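You operate a simulated robot arm through the tools that you are given. There is no shell and no other tool.

Carry out the task below with a simulated robot arm. There is one attempt and no reset: what you move stays moved.

JOB
Put one level scoop each of rice and lentils into the black-band canister and close it.
Fine: tall red scoop, struck on the ledges, back where it stood; none spilt. Set down upright: tall red scoop.

It is judged by the outcome, as a careful person would: the job done as asked, and still so three seconds after it is handed in. It fails if anything else is knocked over, pushed out of place, dropped, spilled or broken.

ROBOT AND FRAMES
A 7-joint arm with a two-finger parallel gripper, fixed in place. Base frame: the origin is at the foot of the arm, x ahead of it, y to its left, z up. Units: cm, rad, N and s.
With the tool pointing down near the work surface it reaches from about 24 to 62 cm from the base axis. Its first joint turns from -1.152 to 1.152 rad. Payload 2.6 kg.
The tool frame sits at the grasp point between the pads (the TCP): z along the fingers, y along the line on which they close. The tips reach 3 cm beyond it. Largest opening 9.4 cm; finger width 2.8, thickness 1; the body of the gripper, 5 by 9.6 cm, starts 5.5 cm behind the TCP.
Orientation is told as [roll, pitch, yaw] about the base's x, y, z axes, in that order, counted from this pose: with the fingers straight down and closing along the base's y, the tool's x points along the base's -x, its y along +y and its z along -z.

CONTROLS
- The arm moves only by the tool apply_moves. Its argument "rows" is one flat list of numbers, 7 for each row, row after row: the shift along the base's x, y, z in units of 20 mm (1.0 is 20 mm), then the turn, a rotation vector about the base's x, y, z in units of 8 degrees (1.0 is 8 degrees), then the finger opening in cm, from 0 to 9.4. In form: [tx, ty, tz, ax, ay, az, jaw, tx, ty, tz, ax, ay, az, jaw, ...]. A call has 1 to 20 rows; each row shifts and turns the commanded pose from where the row before left it. A call with a number of a shift or a turn outside -1 to 1 is refused whole. Rows are played at 5 a second. More than 5 cm and 0.15 rad between two rows, or a gripper value outside its range, and nothing of the call is played. Where a pose cannot be reached the arm comes as near as it can. A force on the tool above 70 N (or 10 N above the force at the start of the call, whichever is more), or a blocked arm, ends the call early, and 0.2 s more pass. The fingers move at their own pace (about 7.2 cm/s each) and stop on an object; they squeeze with about 37 N. The grip force told is the motor's: it shows also when the fingers shut on nothing. Time passes only in rows, and 0.2 s behind the last, so rows that do not move let the fingers close. It gives the time, the measured TCP pose, the force on the tool (base axes), the opening and the grip force at its end, in the units of the frame above (readings bear some noise), with the torque about the TCP (base axes, N m) and any sound that the robot's microphone picked up, and new pictures: "views" is both (left out), scene, wrist or none.
- Cameras (640 x 400 px; columns grow to the right, rows downward): "scene" is fixed at [1.33, 41.82, 55.98]; the picture's right is [-0.93, -0.36, 0.00], its down [-0.22, 0.57, -0.80] and it looks along [0.28, -0.74, -0.61] (base axes); focal length 277 px, centre (320, 200). "wrist" rides on the gripper at [7.6, 1.4, -10.2] in the tool frame; the picture's right is [-0.18, 0.98, 0.00], its down [-0.75, -0.14, -0.64] and it looks along [-0.63, -0.12, 0.77] (tool axes); focal length 243 px, centre (320, 200).
- measure_at(camera, pixels): for up to 12 pixels [column, row] of the newest picture of that camera ("zoom" is the newest enlarged one), the place [x, y, z] in the base frame of the surface seen there, good to about 0.2 cm. No time passes.
- inspect(camera, box): a new picture of the part [left, top, right, bottom] of that camera's present view, enlarged. No time passes.
- job_done(): hands the job in; it is judged then, once.

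Leave the gripper open and the arm clear of the work at the hand-in unless told otherwise.

The tools are called after "Call:" as name(argument=value, ...) on one line, values as JSON. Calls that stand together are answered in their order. apply_moves: Moves the arm, as the interface text tells. Its arguments: {"type":"object","properties":{"rows":{"type":"array","items":{"type":"number"}},"views":{"type":"string","enum":["both","scene","wrist","none"]}},"required":["rows"]} The other tools are called the same way: measure_at (camera, pixels) gives the place of the surface under pixels of a picture; inspect (camera, box) takes an enlarged picture of a part of a camera's view; job_done () hands the job in.

At the start:

```text
clock: 0.0
ee_pos: [40.03, 0.54, 37.22]
orientation: [-0.001, 0.001, 0.001]
force: [0.4, 0.3, 0.6]
ft_torque: [-0.01, -0.01, -0.01]
gripper_width: 9.41
finger_force: 0.0
```

scene: 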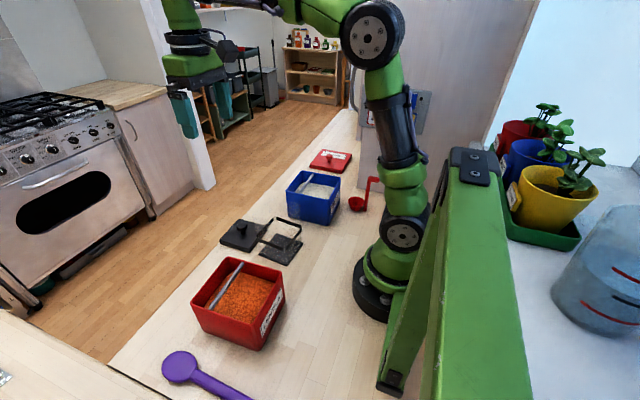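
wrist: 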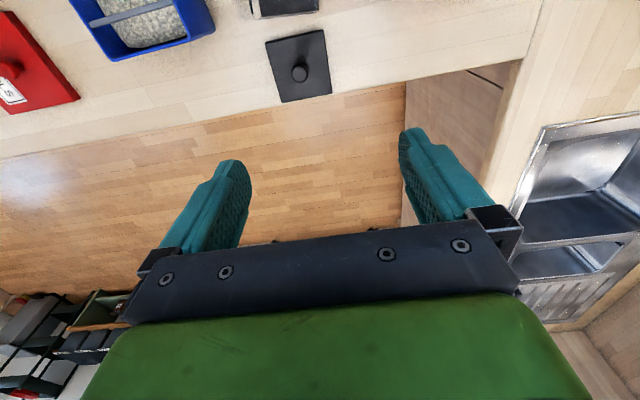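

I see a red bin with orange grain, a blue bin with white grain, a red scoop with a tall handle, a purple scoop, a black lid and what may be a wire frame. I will enlarge these areas first.

Call:
inspect(camera="scene", box=[200, 130, 400, 270])

Call:
inspect(camera="scene", box=[140, 210, 340, 400])

Call:
inspect(camera="scene", box=[440, 80, 640, 340])

Call:
inspect(camera="wrist", box=[0, 0, 400, 140])

```text
2.86 times, centred on (300, 200) of scene
```

zoom: 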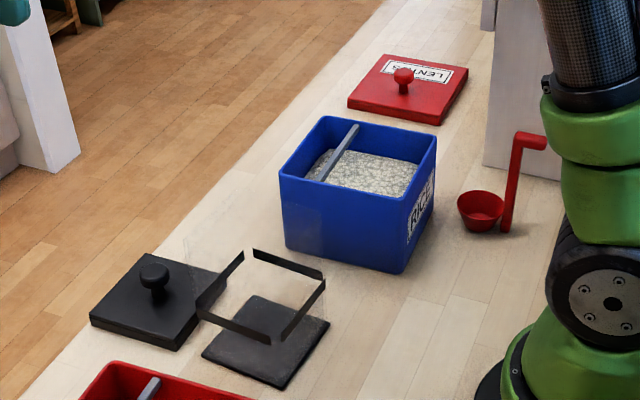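

```text
2.11 times, centred on (240, 305) of scene
```

zoom: 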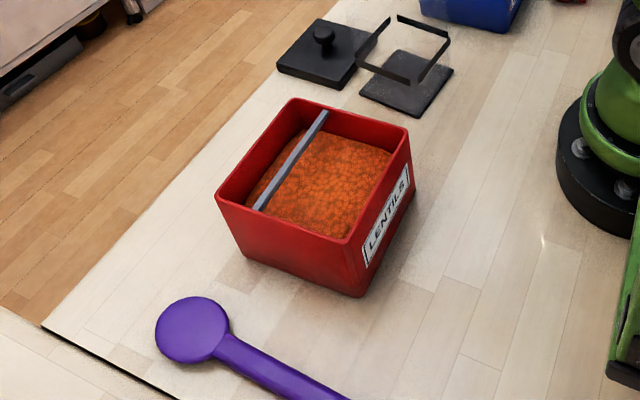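

```text
1.54 times, centred on (540, 210) of scene
```

zoom: 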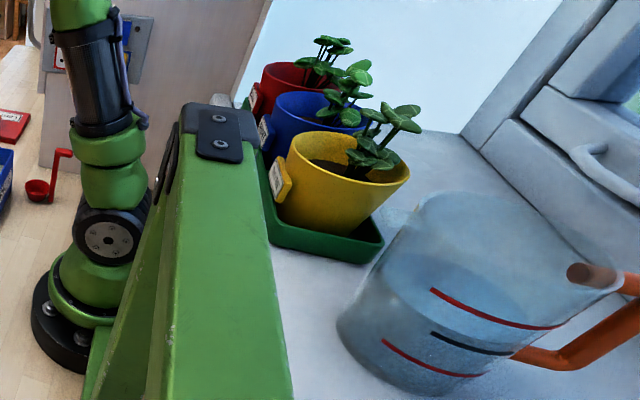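

```text
1.60 times, centred on (200, 70) of wrist
```

zoom: 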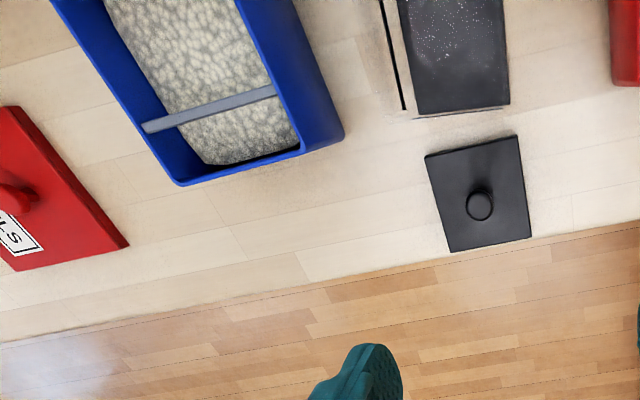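

Red scoop: cup near (357,203), handle up to (375,178). Canister is clear with a black band at about (282,230) and a black base. Measuring key points of all items.

Call:
measure_at(camera="scene", pixels=[[350, 199], [357, 204], [366, 200], [367, 209], [370, 190], [370, 179], [376, 178], [388, 180], [312, 170], [286, 191], [329, 204], [341, 177]])

Call:
measure_at(camera="scene", pixels=[[320, 192], [310, 185], [302, 187], [324, 176], [279, 248], [262, 255], [288, 266], [303, 242], [280, 234], [289, 219], [240, 226], [240, 236]])

Call:
measure_at(camera="scene", pixels=[[232, 256], [193, 302], [249, 320], [284, 276], [240, 264], [222, 296], [243, 300], [260, 290], [180, 365], [230, 385], [330, 153], [331, 163]])

```text
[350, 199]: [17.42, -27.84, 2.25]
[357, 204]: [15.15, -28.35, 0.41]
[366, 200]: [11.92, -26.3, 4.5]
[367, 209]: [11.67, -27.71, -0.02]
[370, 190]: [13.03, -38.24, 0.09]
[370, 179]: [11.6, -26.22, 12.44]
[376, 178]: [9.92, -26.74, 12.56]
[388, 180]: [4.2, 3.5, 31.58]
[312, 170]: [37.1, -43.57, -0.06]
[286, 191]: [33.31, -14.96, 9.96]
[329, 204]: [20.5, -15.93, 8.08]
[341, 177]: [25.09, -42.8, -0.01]
```

```text
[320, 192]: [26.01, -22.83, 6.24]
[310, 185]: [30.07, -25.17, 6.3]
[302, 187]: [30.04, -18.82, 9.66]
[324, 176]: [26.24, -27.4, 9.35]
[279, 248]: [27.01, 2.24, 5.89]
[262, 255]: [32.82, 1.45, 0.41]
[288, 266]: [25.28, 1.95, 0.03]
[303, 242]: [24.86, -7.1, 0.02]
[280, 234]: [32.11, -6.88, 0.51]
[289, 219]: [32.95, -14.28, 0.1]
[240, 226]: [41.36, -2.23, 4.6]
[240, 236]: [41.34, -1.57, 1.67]
```

```text
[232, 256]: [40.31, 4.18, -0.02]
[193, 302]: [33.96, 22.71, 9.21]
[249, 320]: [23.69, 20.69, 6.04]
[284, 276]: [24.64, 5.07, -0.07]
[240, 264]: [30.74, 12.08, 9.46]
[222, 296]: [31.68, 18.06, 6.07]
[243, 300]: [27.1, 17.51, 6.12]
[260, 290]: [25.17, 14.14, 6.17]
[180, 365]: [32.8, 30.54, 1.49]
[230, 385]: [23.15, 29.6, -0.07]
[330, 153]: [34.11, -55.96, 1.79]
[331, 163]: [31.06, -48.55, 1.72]
```

Table is z≈0, bins' rims z≈10, bars at z≈9.5, fill z≈6.2. I zoom in further on the canister and scoop.

Call:
inspect(camera="scene", box=[250, 200, 320, 275])

Call:
inspect(camera="scene", box=[335, 165, 395, 225])

Call:
inspect(camera="scene", box=[280, 140, 360, 230])

```text
5.33 times, centred on (285, 238) of scene
```

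zoom: 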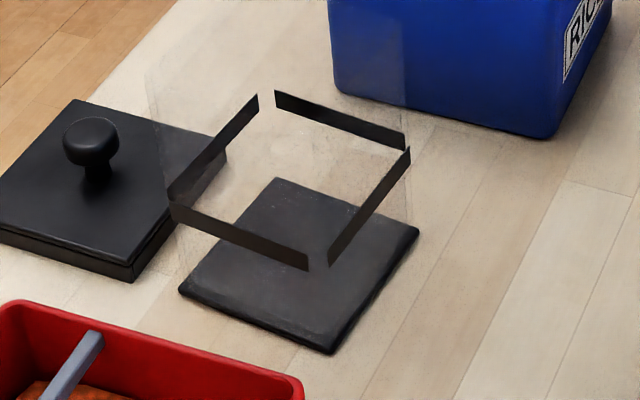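

```text
6.67 times, centred on (365, 195) of scene
```

zoom: 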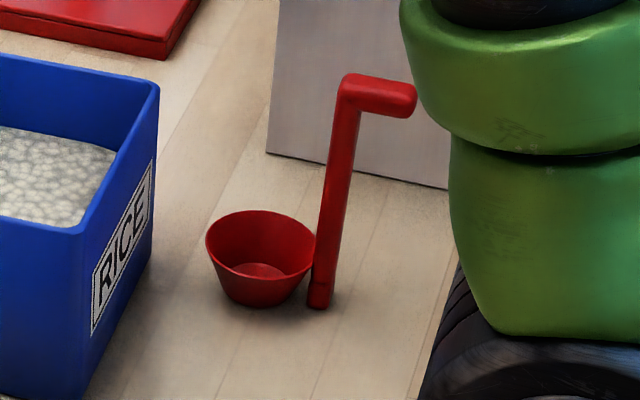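

```text
4.44 times, centred on (320, 185) of scene
```

zoom: 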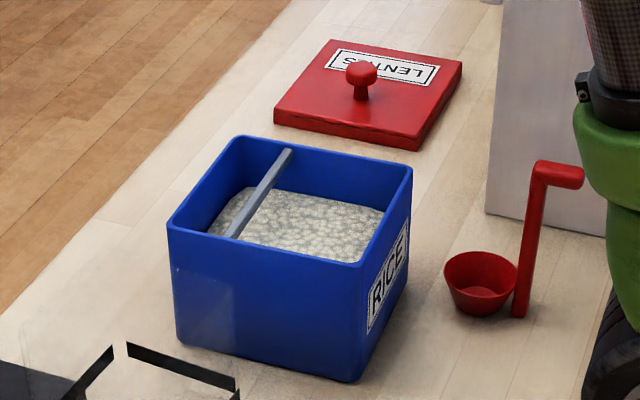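

The canister's clear walls rise above the band. I re-zoom there to measure band and faint edges.

Call:
inspect(camera="scene", box=[255, 190, 315, 230])

Call:
inspect(camera="scene", box=[250, 200, 320, 275])

```text
10.00 times, centred on (285, 210) of scene
```

zoom: 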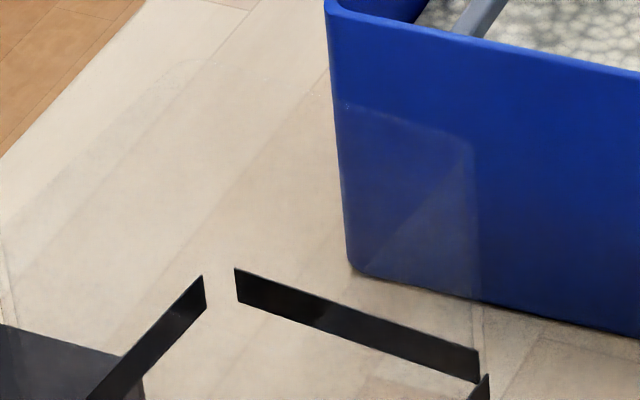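

```text
5.33 times, centred on (285, 238) of scene
```

zoom: 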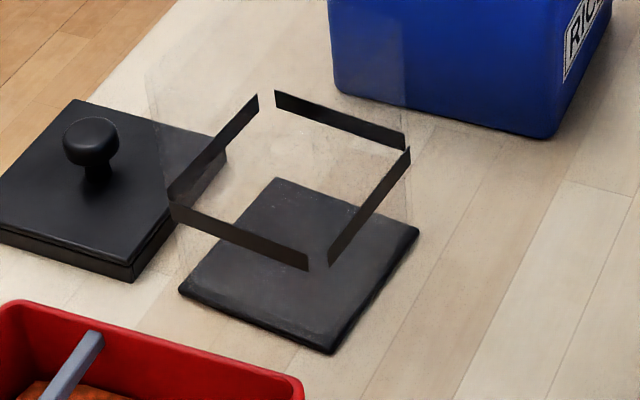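

Call:
measure_at(camera="zoom", pixels=[[256, 97], [276, 93], [403, 139], [409, 149], [331, 262], [306, 267], [172, 206], [180, 186], [276, 181], [417, 229], [333, 352], [180, 292]])

Call:
measure_at(camera="zoom", pixels=[[91, 130], [98, 172], [72, 104], [224, 155], [133, 264], [10, 225], [130, 280], [66, 140], [116, 140], [90, 160], [170, 200], [60, 200]])

```text
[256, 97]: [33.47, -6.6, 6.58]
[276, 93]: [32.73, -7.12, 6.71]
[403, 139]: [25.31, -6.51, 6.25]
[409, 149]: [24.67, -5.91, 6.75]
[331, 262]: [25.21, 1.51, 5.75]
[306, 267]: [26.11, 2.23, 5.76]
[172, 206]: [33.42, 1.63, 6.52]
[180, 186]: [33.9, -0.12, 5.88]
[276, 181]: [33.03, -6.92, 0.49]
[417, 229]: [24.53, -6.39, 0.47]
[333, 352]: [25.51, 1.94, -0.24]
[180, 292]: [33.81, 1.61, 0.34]
```

```text
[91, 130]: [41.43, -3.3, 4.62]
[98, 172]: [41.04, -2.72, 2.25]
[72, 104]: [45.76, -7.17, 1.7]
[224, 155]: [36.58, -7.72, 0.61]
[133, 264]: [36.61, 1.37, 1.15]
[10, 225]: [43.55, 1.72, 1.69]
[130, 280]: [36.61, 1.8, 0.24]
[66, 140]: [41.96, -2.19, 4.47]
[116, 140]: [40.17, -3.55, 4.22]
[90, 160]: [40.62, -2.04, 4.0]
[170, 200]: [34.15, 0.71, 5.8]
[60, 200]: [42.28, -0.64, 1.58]
```

Canister: footprint x 24.7–33.6, y −6.9–2.1, rim about z 13; lid centred near (41.2,−2.8), knob top z≈4.7. Now I zoom in on the rice bin, lentil bin and scoop for exact geometry.

Call:
inspect(camera="scene", box=[280, 160, 350, 215])

Call:
measure_at(camera="zoom", pixels=[[5, 5], [5, 5]])

```text
7.27 times, centred on (315, 188) of scene
```

zoom: 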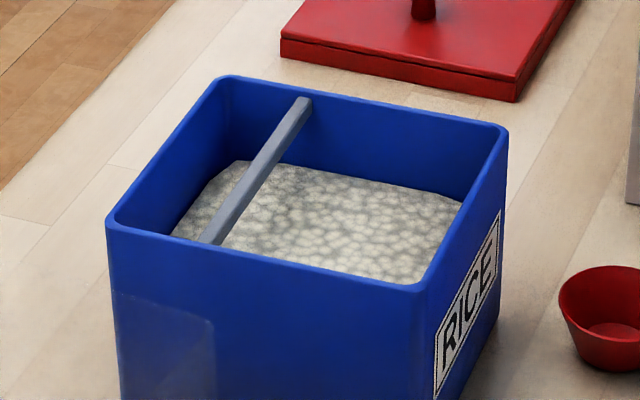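

```text
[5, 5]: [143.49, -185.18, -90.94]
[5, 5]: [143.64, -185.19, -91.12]
```

Call:
measure_at(camera="zoom", pixels=[[113, 219], [228, 79], [500, 127], [418, 287], [302, 100], [310, 103], [212, 234], [205, 240], [225, 225], [260, 167], [430, 265], [485, 170]])

Call:
measure_at(camera="zoom", pixels=[[160, 228], [175, 145], [350, 105], [400, 200], [330, 190], [230, 190], [250, 205], [440, 200], [320, 240], [310, 112], [268, 160], [400, 180]])

```text
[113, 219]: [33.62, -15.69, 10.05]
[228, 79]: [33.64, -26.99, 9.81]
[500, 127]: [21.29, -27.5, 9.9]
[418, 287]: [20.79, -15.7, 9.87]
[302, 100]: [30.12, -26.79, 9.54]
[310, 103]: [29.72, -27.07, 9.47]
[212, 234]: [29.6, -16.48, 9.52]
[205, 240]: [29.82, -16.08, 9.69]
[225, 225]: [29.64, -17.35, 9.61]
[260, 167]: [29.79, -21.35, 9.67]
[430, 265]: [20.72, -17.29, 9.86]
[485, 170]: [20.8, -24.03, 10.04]
```

```text
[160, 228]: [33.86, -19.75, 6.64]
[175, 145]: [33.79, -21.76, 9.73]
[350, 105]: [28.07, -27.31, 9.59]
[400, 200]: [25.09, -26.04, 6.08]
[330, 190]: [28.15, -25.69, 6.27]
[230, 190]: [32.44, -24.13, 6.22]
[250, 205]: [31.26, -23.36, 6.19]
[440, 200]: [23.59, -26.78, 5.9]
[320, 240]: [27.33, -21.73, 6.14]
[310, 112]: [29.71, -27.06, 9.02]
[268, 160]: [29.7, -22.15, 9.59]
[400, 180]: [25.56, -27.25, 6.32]
```

Rice bin: x 20.6–34, y −27.4…−15.5, bar at x≈29.7 across the bin, top z≈9.6. Now the scoop.

Call:
inspect(camera="scene", box=[340, 170, 390, 220])

```text
8.00 times, centred on (365, 195) of scene
```

zoom: 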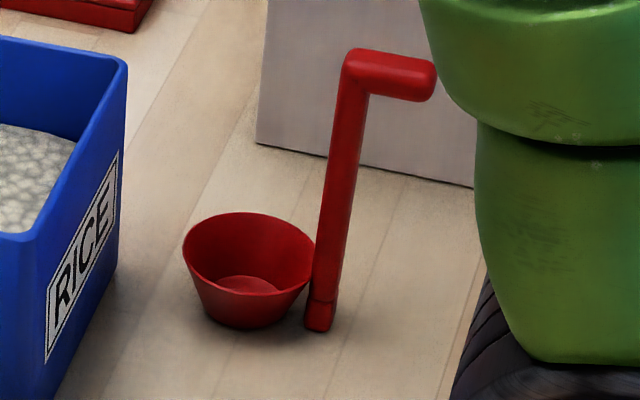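

Call:
measure_at(camera="zoom", pixels=[[185, 252], [313, 262], [250, 214], [236, 297], [212, 318], [285, 318], [318, 326], [332, 300], [340, 200], [355, 100], [360, 60], [425, 72]])

Call:
measure_at(camera="zoom", pixels=[[250, 285], [218, 225], [285, 225], [300, 240], [205, 285], [188, 240], [335, 150], [347, 150], [343, 150], [400, 70], [400, 90], [430, 85]])

```text
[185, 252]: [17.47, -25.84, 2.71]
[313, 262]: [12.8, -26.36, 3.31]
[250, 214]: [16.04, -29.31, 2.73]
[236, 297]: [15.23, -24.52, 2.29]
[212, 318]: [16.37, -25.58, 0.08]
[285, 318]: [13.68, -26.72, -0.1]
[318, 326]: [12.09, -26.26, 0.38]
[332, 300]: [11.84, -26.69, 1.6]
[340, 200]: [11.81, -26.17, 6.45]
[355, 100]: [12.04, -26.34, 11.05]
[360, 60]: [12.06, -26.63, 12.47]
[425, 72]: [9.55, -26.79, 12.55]
```

```text
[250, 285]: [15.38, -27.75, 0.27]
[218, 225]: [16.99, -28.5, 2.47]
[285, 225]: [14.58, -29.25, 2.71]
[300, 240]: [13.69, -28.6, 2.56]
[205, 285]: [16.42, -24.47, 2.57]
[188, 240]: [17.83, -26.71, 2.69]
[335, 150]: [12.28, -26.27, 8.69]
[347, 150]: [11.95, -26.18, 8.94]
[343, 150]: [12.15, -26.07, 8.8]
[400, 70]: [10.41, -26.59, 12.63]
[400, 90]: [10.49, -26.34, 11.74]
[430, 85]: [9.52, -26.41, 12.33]
```

Scoop: cup rim Ø≈4.9 at z≈2.7, centre (15.3,−26.9); handle at (12.0,−26.6) rising to z≈12.6 with a hook toward −x, so the cup lies at +x of the handle. Before touching anything, I test in free air whether the arm can make the pouring attitude; first to (29,−13.5,30) with yaw −90°.

Call:
apply_moves(rows=[-0.458, -0.583, -0.3, 0, 0, -0.9375, 9.4, -0.458, -0.583, -0.3, 0, 0, -0.9375, 9.4, -0.458, -0.583, -0.3, 0, 0, -0.9375, 9.4, -0.458, -0.583, -0.3, 0, 0, -0.9375, 9.4, -0.458, -0.583, -0.3, 0, 0, -0.9375, 9.4, -0.458, -0.583, -0.3, 0, 0, -0.9375, 9.4, -0.458, -0.583, -0.3, 0, 0, -0.9375, 9.4, -0.458, -0.583, -0.3, 0, 0, -0.9375, 9.4, -0.458, -0.583, -0.3, 0, 0, -0.9375, 9.4, -0.458, -0.583, -0.3, 0, 0, -0.9375, 9.4, -0.458, -0.583, -0.3, 0, 0, -0.9375, 9.4, -0.458, -0.583, -0.3, 0, 0, -0.9375, 9.4])

```text
clock: 2.6
ee_pos: [29.0, -13.49, 29.82]
orientation: [0.0, 0.0, -1.572]
force: [-0.6, 0.2, -0.6]
ft_torque: [0.01, -0.01, -0.01]
gripper_width: 9.4
finger_force: 0.0
```

scene: 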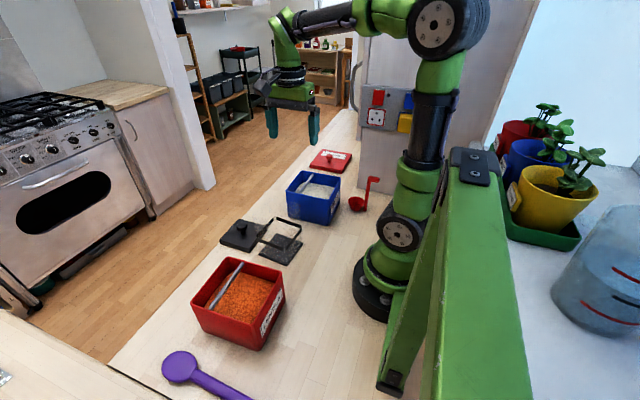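
wrist: 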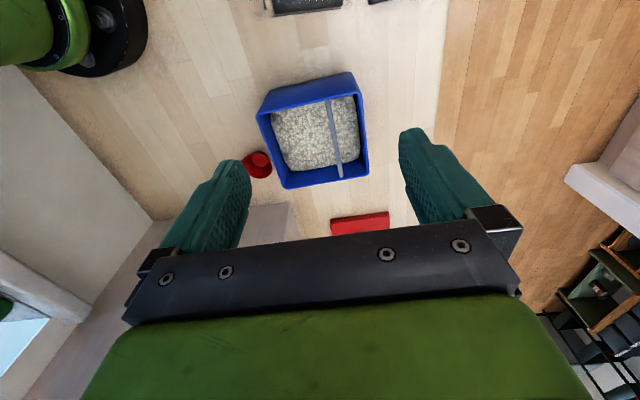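

The pose was reached exactly. Now test the roll about +x (fingers swinging toward +y) by about 112° at this height.

Call:
apply_moves(rows=[0, 0, 0, 1, 0, 0, 9.4, 0, 0, 0, 1, 0, 0, 9.4, 0, 0, 0, 1, 0, 0, 9.4, 0, 0, 0, 1, 0, 0, 9.4, 0, 0, 0, 1, 0, 0, 9.4, 0, 0, 0, 1, 0, 0, 9.4, 0, 0, 0, 1, 0, 0, 9.4, 0, 0, 0, 1, 0, 0, 9.4, 0, 0, 0, 1, 0, 0, 9.4, 0, 0, 0, 1, 0, 0, 9.4, 0, 0, 0, 1, 0, 0, 9.4, 0, 0, 0, 1, 0, 0, 9.4, 0, 0, 0, 1, 0, 0, 9.4, 0, 0, 0, 1, 0, 0, 9.4])

Call:
inspect(camera="wrist", box=[0, 0, 640, 400])

```text
clock: 5.6
ee_pos: [31.88, -9.83, 27.5]
orientation: [3.142, 1.186, 1.57]
force: [0.5, 0.8, 0.6]
ft_torque: [-0.02, 0.04, -0.01]
gripper_width: 9.41
finger_force: 0.1
out of reach, approached as far as the arm can: row 11, 12, 13, 14
```

scene: 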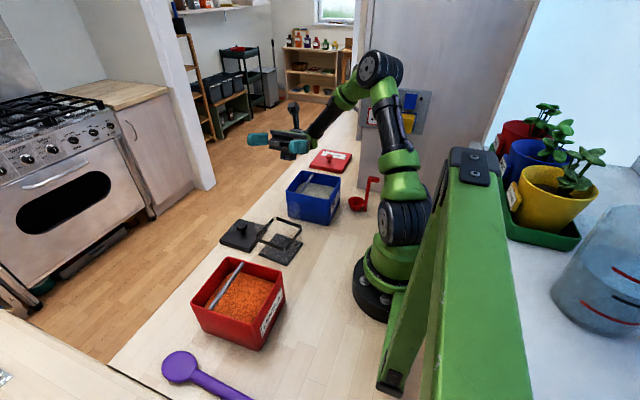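
wrist: 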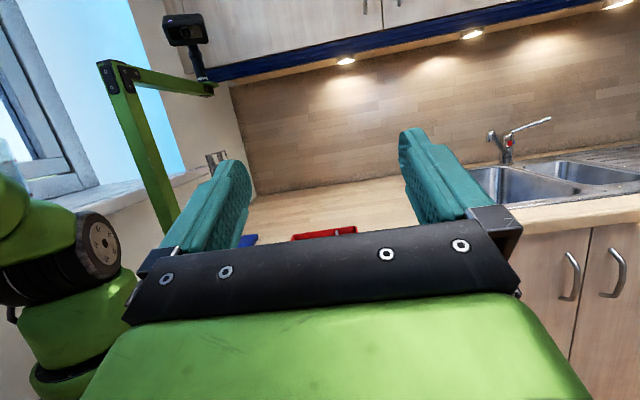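

```text
1.00 times, centred on (320, 200) of wrist (not enlarged: the box is as wide or as high as the picture)
```

zoom: 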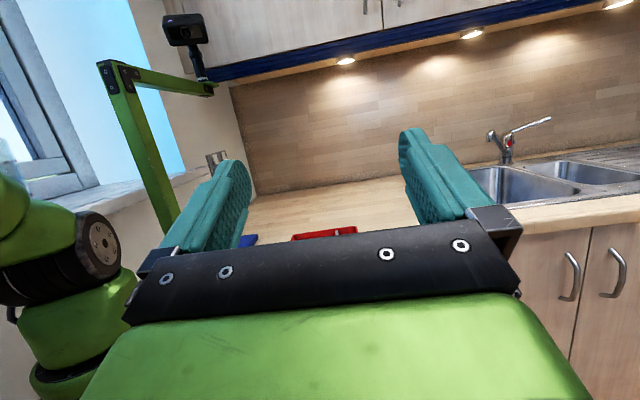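

Orientation 112° was reached, though position drifted to (31.9,−9.8,27.5). I check how low this attitude works, going down by 5 cm in free air (wrist still well above the rice bin).

Call:
apply_moves(rows=[0.1, 0.2, -0.8, 0, 0, 0, 9.4, 0.1, 0.2, -0.8, 0, 0, 0, 9.4, 0, 0, -0.8, 0, 0, 0, 9.4])

```text
clock: 6.4
ee_pos: [32.35, -9.1, 22.76]
orientation: [-3.141, 1.186, 1.573]
force: [0.0, -0.8, -0.5]
ft_torque: [-0.03, -0.03, -0.01]
gripper_width: 9.38
finger_force: 0.0
```

scene: 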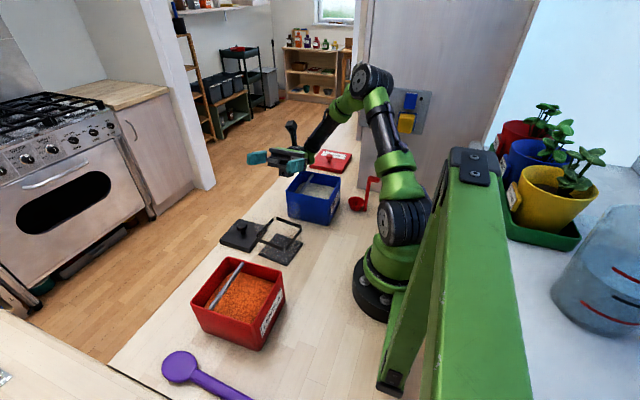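
wrist: 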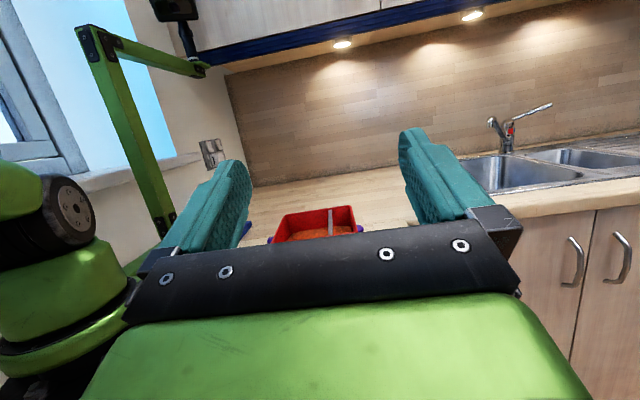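

Reached. Now shift to (31,−12,21), which would put the cup's lip over the canister, to check reach and clearance to the rice bin.

Call:
apply_moves(rows=[-0.22, -0.5, -0.3, 0, 0, 0, 9.4, -0.22, -0.5, -0.3, 0, 0, 0, 9.4, -0.22, -0.45, -0.3, 0, 0, 0, 9.4], views="scene")

Call:
inspect(camera="scene", box=[230, 110, 390, 230])

```text
clock: 7.2
ee_pos: [31.07, -11.99, 20.88]
orientation: [3.14, 1.188, 1.57]
force: [0.2, -0.2, -0.1]
ft_torque: [-0.01, 0.05, -0.03]
gripper_width: 9.39
finger_force: 0.1
```

scene: 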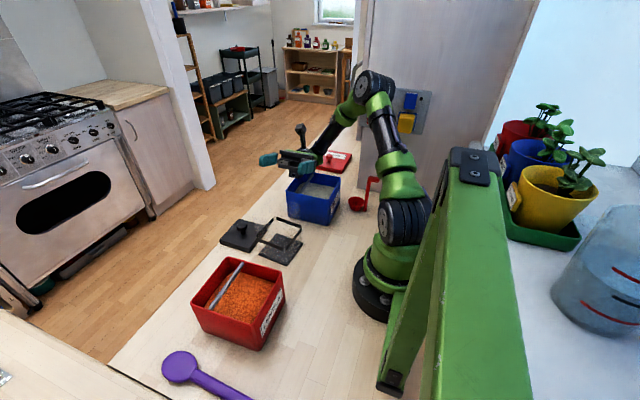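

```text
3.33 times, centred on (310, 170) of scene
```

zoom: 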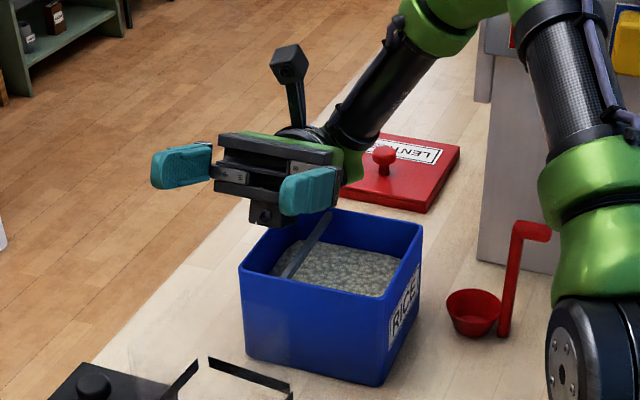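

That works. Measuring how low the gripper underside is (zoom pixels around (265,215), (330,205)).

Call:
measure_at(camera="zoom", pixels=[[265, 218], [255, 205], [280, 190], [320, 205], [300, 175], [175, 170], [290, 65], [350, 175], [240, 190], [318, 212]])

```text
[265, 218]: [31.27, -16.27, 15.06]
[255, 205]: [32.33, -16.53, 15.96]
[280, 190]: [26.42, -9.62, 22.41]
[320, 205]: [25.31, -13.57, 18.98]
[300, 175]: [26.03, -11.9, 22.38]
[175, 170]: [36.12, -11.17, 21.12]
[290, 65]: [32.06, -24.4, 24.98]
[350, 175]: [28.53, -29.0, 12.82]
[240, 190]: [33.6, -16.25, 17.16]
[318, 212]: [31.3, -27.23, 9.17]
```

The pour attitude at (31,−12,21), roll 112°, clears the rice bin. Now I unroll while rising, then turn yaw back to 0 and travel toward above the scoop.

Call:
apply_moves(rows=[0, 0, 0.5, -1, 0, 0, 9.4, 0, 0, 0.5, -1, 0, 0, 9.4, 0, 0, 0.5, -1, 0, 0, 9.4, 0, 0, 0.5, -1, 0, 0, 9.4, 0, 0, 0.5, -1, 0, 0, 9.4, 0, 0, 0.4, -1, 0, 0, 9.4, 0, 0, 0.4, -1, 0, 0, 9.4, 0, 0, 0.4, -1, 0, 0, 9.4, 0, 0, 0.4, -1, 0, 0, 9.4, 0, 0, 0, -1, 0, 0, 9.4, 0, 0, 0, -1, 0, 0, 9.4, 0, 0, 0, -1, 0, 0, 9.4, 0, 0, 0, -1, 0, 0, 9.4, 0, 0, 0, -1, 0, 0, 9.4], views="none")

Call:
apply_moves(rows=[-0.75, -0.6, -0.3, 0, 0, 0.9375, 9.4, -0.75, -0.6, -0.3, 0, 0, 0.9375, 9.4, -0.75, -0.6, -0.3, 0, 0, 0.9375, 9.4, -0.75, -0.6, -0.3, 0, 0, 0.9375, 9.4, -0.75, -0.6, -0.3, 0, 0, 0.9375, 9.4, -0.75, -0.6, -0.3, 0, 0, 0.9375, 9.4, -0.75, -0.6, -0.3, 0, 0, 0.9375, 9.4, -0.75, -0.6, 0, 0, 0, 0.9375, 9.4, -0.75, -0.6, 0, 0, 0, 0.9375, 9.4, -0.75, -0.6, 0, 0, 0, 0.9375, 9.4, -0.75, -0.6, 0, 0, 0, 0.9375, 9.4, 0, -0.6, 0, 0, 0, 0.9375, 9.4])

```text
clock: 10.2
ee_pos: [31.02, -12.0, 29.09]
orientation: [0.001, -0.001, -1.571]
force: [0.4, -0.2, -0.2]
ft_torque: [-0.01, 0.0, 0.0]
gripper_width: 9.4
finger_force: 0.0
```

```text
clock: 12.8
ee_pos: [14.67, -26.2, 24.87]
orientation: [0.001, -0.002, 0.002]
force: [0.0, 0.0, -0.7]
ft_torque: [0.01, 0.04, -0.03]
gripper_width: 9.42
finger_force: 0.0
```

scene: 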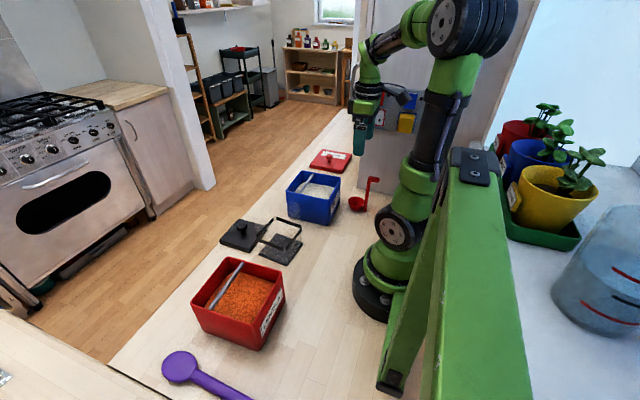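
wrist: 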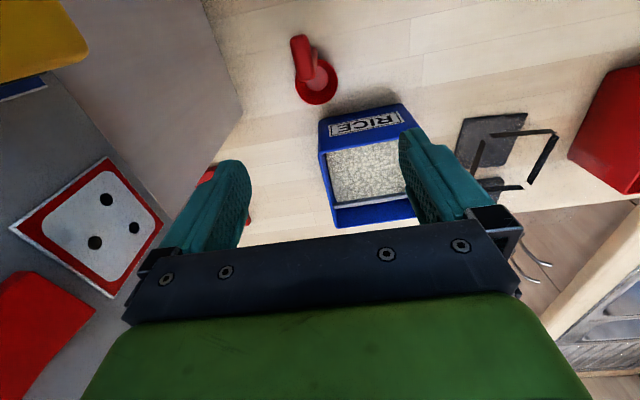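

Wrist view shows the scoop from above at (310,70). Zoom and measure handle/hook precisely.

Call:
inspect(camera="wrist", box=[260, 20, 360, 110])

Call:
inspect(camera="wrist", box=[270, 25, 350, 110])

```text
4.44 times, centred on (310, 65) of wrist
```

zoom: 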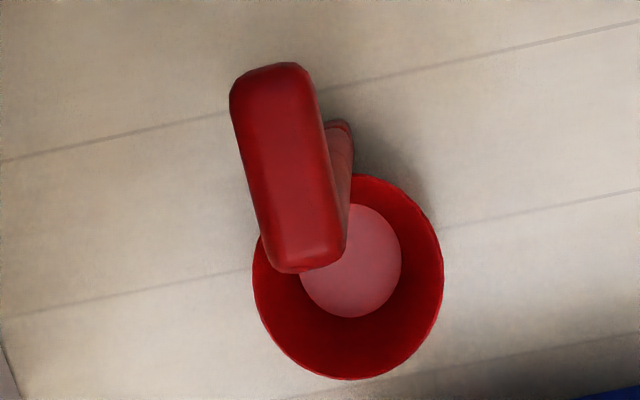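

```text
4.71 times, centred on (310, 68) of wrist
```

zoom: 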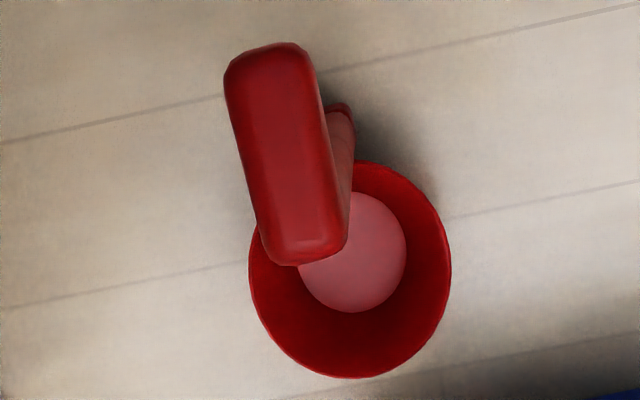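

Call:
measure_at(camera="zoom", pixels=[[265, 55], [300, 250], [235, 130], [325, 130], [280, 150], [330, 235], [275, 255], [345, 110], [352, 375], [250, 270], [450, 260], [350, 250]])

```text
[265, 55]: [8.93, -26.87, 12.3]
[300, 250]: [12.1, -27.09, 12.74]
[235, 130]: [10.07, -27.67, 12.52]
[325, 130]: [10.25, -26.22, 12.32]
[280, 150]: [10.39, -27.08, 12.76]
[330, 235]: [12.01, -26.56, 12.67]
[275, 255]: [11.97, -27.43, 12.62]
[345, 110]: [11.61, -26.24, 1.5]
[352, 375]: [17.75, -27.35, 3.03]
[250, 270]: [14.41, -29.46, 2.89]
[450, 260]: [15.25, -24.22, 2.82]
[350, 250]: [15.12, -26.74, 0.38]
```

Hook centreline y≈−26.95, x 8.9–12.3, top z 12.75; cup axis about (15.0,−26.9), yaw ≈0. Move over the handle at (11.2,−26.95) staying high.

Call:
apply_moves(rows=[-0.87, -0.19, 0, 0, 0, 0, 9.4, -0.865, -0.185, 0, 0, 0, 0, 9.4, 0, 0, 0, 0, 0, 0, 9.4])

```text
clock: 13.6
ee_pos: [11.17, -26.94, 24.86]
orientation: [0.0, 0.001, -0.002]
force: [-0.1, -1.1, 0.0]
ft_torque: [0.03, 0.02, 0.07]
gripper_width: 9.43
finger_force: 0.1
```

scene: 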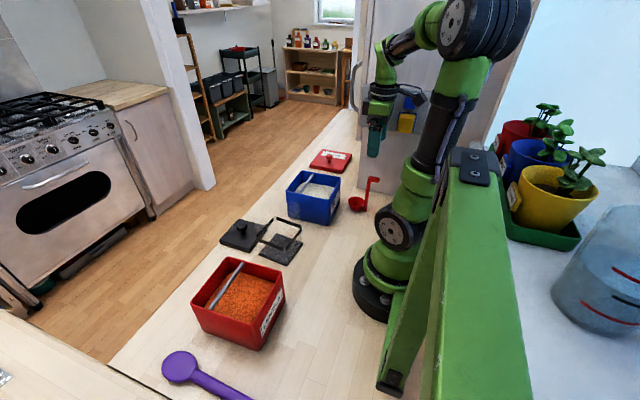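
wrist: 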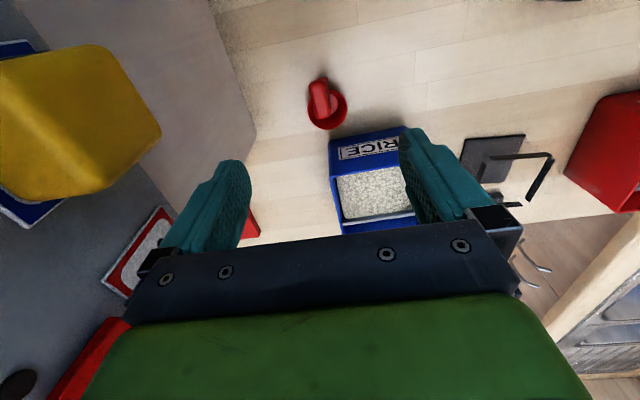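

Reached with no trouble. I check distance to the yellow/red things on the wall, then descend.

Call:
measure_at(camera="wrist", pixels=[[80, 110], [150, 130], [220, 90], [250, 130], [130, 260], [90, 340], [320, 100], [325, 85]])

Call:
inspect(camera="scene", box=[340, 60, 440, 220])

```text
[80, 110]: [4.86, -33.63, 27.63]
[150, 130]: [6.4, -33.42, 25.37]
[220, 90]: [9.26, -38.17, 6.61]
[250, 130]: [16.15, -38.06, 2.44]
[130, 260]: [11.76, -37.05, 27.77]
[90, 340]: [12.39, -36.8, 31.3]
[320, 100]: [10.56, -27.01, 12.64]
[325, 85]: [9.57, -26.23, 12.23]
```

```text
2.50 times, centred on (390, 140) of scene
```

zoom: 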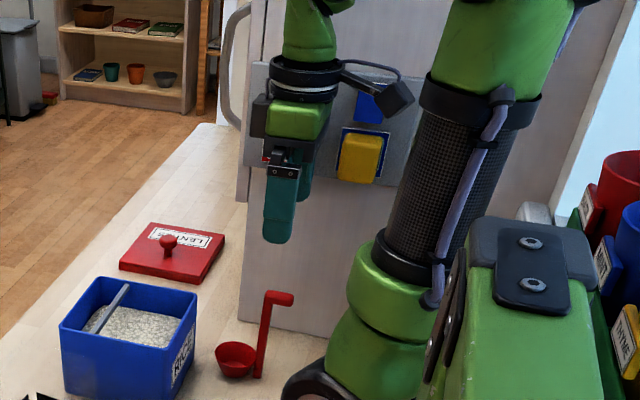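

Fridge face with magnets is at y≈−37 (yellow one to −33.4); I narrow the fingers to 5 cm for margin and lower to TCP z≈14 first.

Call:
apply_moves(rows=[0, 0, 0, 0, 0, 0, 5, 0, 0, -0.9, 0, 0, 0, 5, 0, 0, -0.9, 0, 0, 0, 5, 0, 0, -0.9, 0, 0, 0, 5, 0, 0, -0.9, 0, 0, 0, 5, 0, 0, -0.9, 0, 0, 0, 5, 0, 0, -0.9, 0, 0, 0, 5])

Call:
inspect(camera="scene", box=[335, 140, 405, 220])

Call:
inspect(camera="wrist", box=[220, 60, 440, 230])

```text
clock: 15.2
ee_pos: [10.96, -27.1, 14.01]
orientation: [0.0, 0.0, -0.001]
force: [0.0, -0.1, 0.4]
ft_torque: [0.03, 0.04, 0.02]
gripper_width: 5.01
finger_force: 0.0
```

scene: 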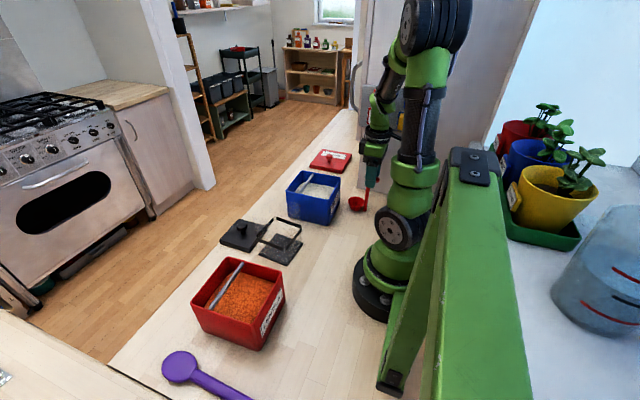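
wrist: 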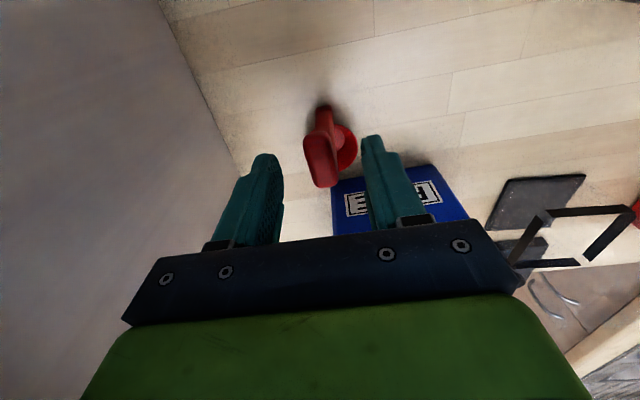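

```text
5.00 times, centred on (370, 180) of scene
```

zoom: 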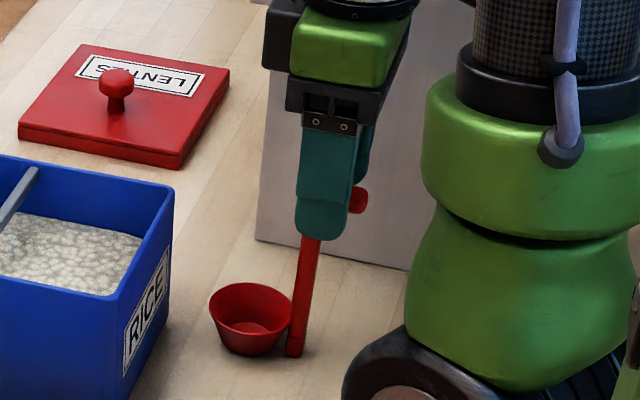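

```text
2.35 times, centred on (330, 145) of wrist
```

zoom: 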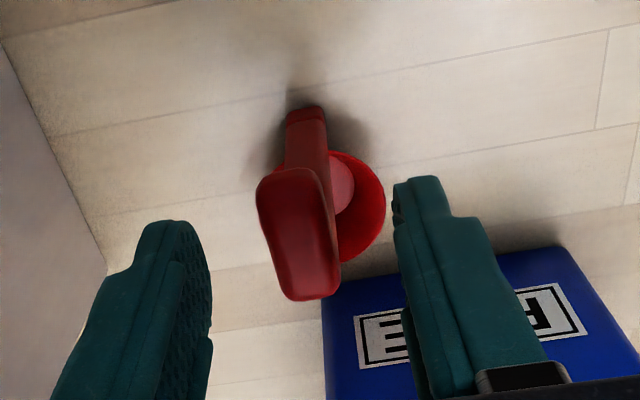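

The fingers straddle the hook. Descend to z≈10.8 with a slight correction back to x 11.2, y −26.95.

Call:
apply_moves(rows=[0.06, 0.04, -0.55, 0, 0, 0, 5, 0.06, 0.03, -0.55, 0, 0, 0, 5, 0, 0, -0.5, 0, 0, 0, 5, 0, 0, 0, 0, 0, 0, 5])

Call:
inspect(camera="scene", box=[335, 140, 405, 220])

Call:
inspect(camera="wrist", box=[220, 60, 440, 230])

```text
clock: 16.2
ee_pos: [11.27, -27.0, 10.87]
orientation: [0.0, 0.0, 0.0]
force: [-0.9, 0.1, 0.0]
ft_torque: [-0.02, -0.03, 0.0]
gripper_width: 4.98
finger_force: 0.0
```

scene: 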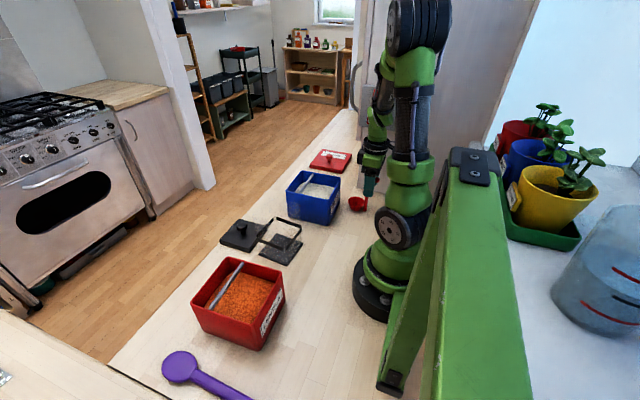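
wrist: 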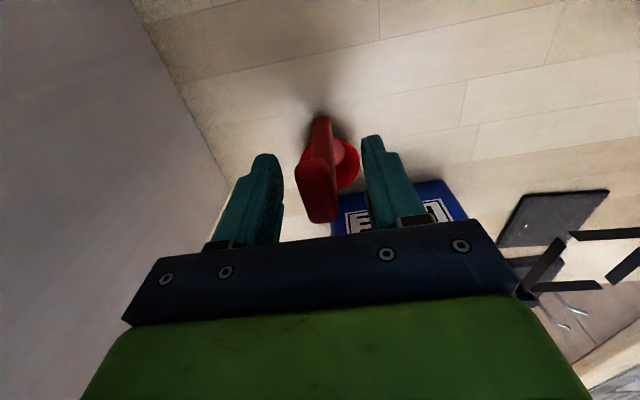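

```text
5.00 times, centred on (370, 180) of scene
```

zoom: 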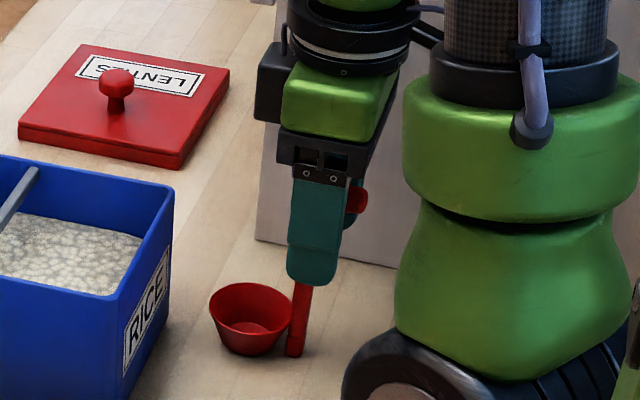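

```text
2.35 times, centred on (330, 145) of wrist
```

zoom: 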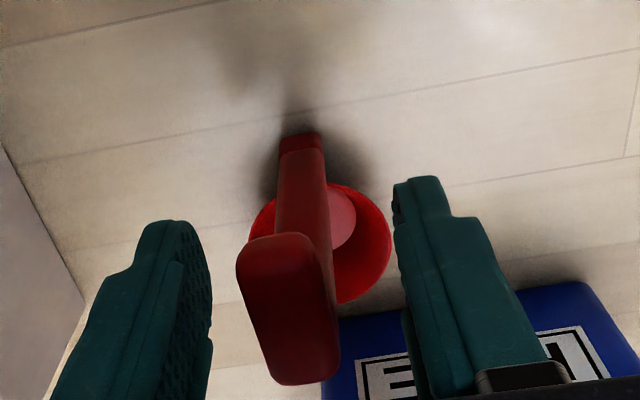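

Everything is aligned; close the fingers on the handle.

Call:
apply_moves(rows=[0, 0, 0, 0, 0, 0, 2.5, 0, 0, 0, 0, 0, 0, 1, 0, 0, 0, 0, 0, 0, 0, 0, 0, 0, 0, 0, 0, 0, 0, 0, 0, 0, 0, 0, 0], views="wrist")

Call:
inspect(camera="scene", box=[335, 140, 405, 220])

```text
clock: 17.4
ee_pos: [11.21, -26.9, 11.0]
orientation: [0.0, 0.001, 0.0]
force: [0.1, -0.2, 0.8]
ft_torque: [0.01, 0.02, -0.02]
gripper_width: 1.96
finger_force: 36.9
```

wrist: 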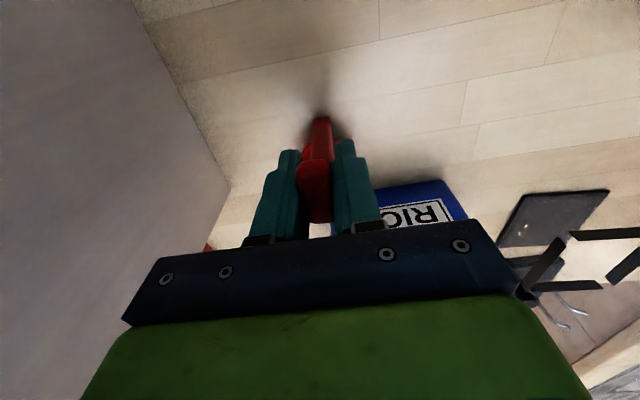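

```text
5.00 times, centred on (370, 180) of scene
```

zoom: 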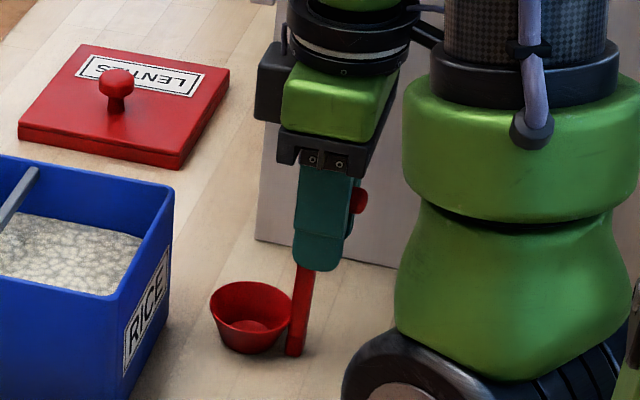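

Gripped (1.96 cm, 37 N) at TCP (11.21,−26.90,11.0) – I note this for the return. Lift 4 cm and check.

Call:
apply_moves(rows=[0, 0, 0.25, 0, 0, 0, 0, 0, 0, 0.5, 0, 0, 0, 0, 0, 0, 0.75, 0, 0, 0, 0, 0, 0, 0.75, 0, 0, 0, 0])

Call:
inspect(camera="scene", box=[335, 140, 405, 220])

```text
clock: 18.4
ee_pos: [11.2, -27.05, 15.33]
orientation: [0.0, -0.001, -0.001]
force: [-0.5, -0.1, -0.2]
ft_torque: [0.01, 0.05, 0.01]
gripper_width: 1.94
finger_force: 36.9
```

scene: 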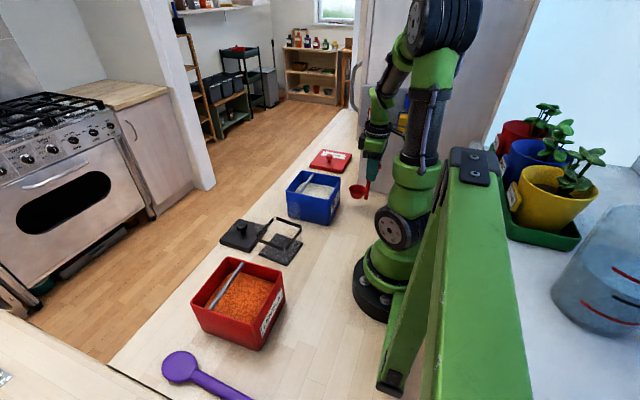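
wrist: 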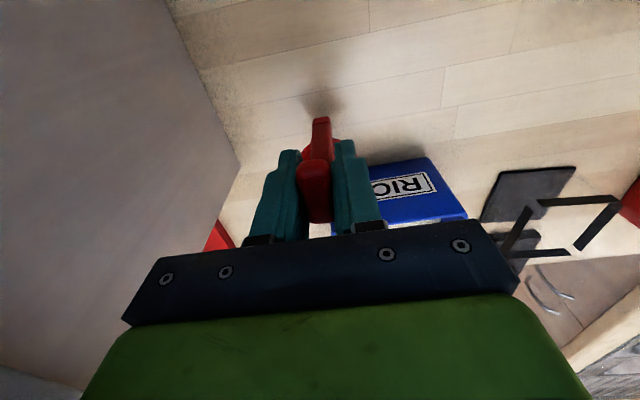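

```text
5.00 times, centred on (370, 180) of scene
```

zoom: 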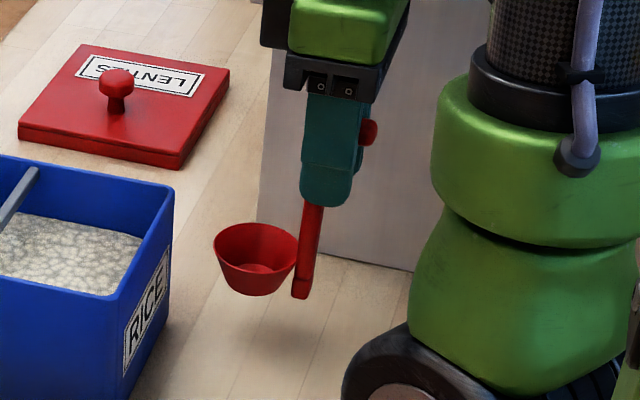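

Scoop is held firmly and upright. I need the underside height of the rice bin's bar for striking; zoom on it.

Call:
inspect(camera="scene", box=[298, 168, 328, 198])

Call:
measure_at(camera="zoom", pixels=[[320, 200], [300, 200]])

```text
13.33 times, centred on (313, 183) of scene
```

zoom: 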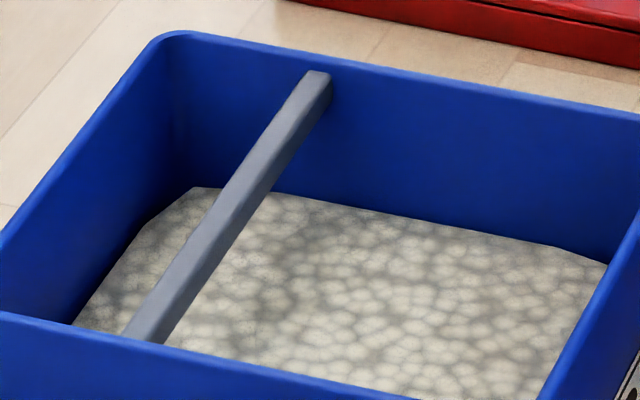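

```text
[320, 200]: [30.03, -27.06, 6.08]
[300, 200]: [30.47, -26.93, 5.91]
```

Call:
measure_at(camera="zoom", pixels=[[318, 76], [330, 80], [330, 100], [322, 112], [305, 88], [240, 195], [255, 195], [265, 197], [220, 245], [195, 290], [170, 330], [130, 325]])

```text
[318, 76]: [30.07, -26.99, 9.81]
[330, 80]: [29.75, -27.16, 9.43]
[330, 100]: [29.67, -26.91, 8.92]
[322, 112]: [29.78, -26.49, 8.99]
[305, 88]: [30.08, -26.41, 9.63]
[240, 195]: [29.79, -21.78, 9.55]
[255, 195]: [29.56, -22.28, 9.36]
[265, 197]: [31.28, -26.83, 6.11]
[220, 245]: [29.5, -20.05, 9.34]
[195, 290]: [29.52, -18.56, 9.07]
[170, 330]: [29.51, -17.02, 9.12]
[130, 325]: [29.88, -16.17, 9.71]
```

Bar spans x≈29.6–30.3, underside z≈8.85. Plan: dig with the cup tipped forward 35°, level it while under the surface, back off, raise, then strike under the bar. First lift and travel to above the rice bin (28,−21.5,26).

Call:
apply_moves(rows=[0, 0, 0.9, 0, 0, 0, 0, 0, 0, 0.9, 0, 0, 0, 0, 0, 0, 0.9, 0, 0, 0, 0, 0, 0, 0.9, 0, 0, 0, 0, 0, 0, 0.9, 0, 0, 0, 0, 0, 0, 0.85, 0, 0, 0, 0, 0.933, 0.306, 0, 0, 0, 0, 0, 0.933, 0.306, 0, 0, 0, 0, 0, 0.933, 0.306, 0, 0, 0, 0, 0, 0.933, 0.306, 0, 0, 0, 0, 0, 0.933, 0.306, 0, 0, 0, 0, 0, 0.933, 0.306, 0, 0, 0, 0, 0, 0.933, 0.306, 0, 0, 0, 0, 0, 0.933, 0.306, 0, 0, 0, 0, 0, 0.933, 0.306, 0, 0, 0, 0, 0])

```text
clock: 21.6
ee_pos: [28.09, -21.5, 26.16]
orientation: [0.001, -0.001, 0.0]
force: [0.5, 0.1, -0.4]
ft_torque: [0.01, -0.01, -0.02]
gripper_width: 1.94
finger_force: 37.1
```

scene: 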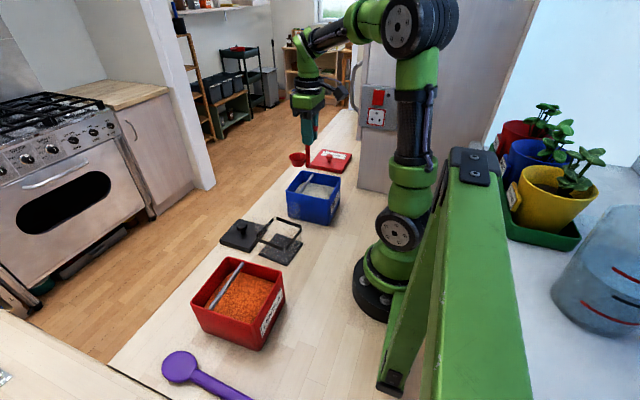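
wrist: 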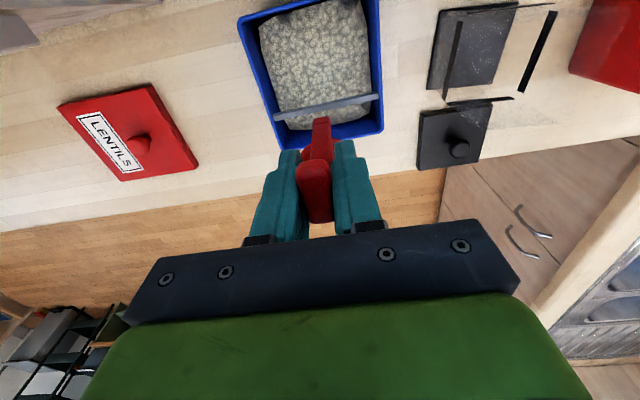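

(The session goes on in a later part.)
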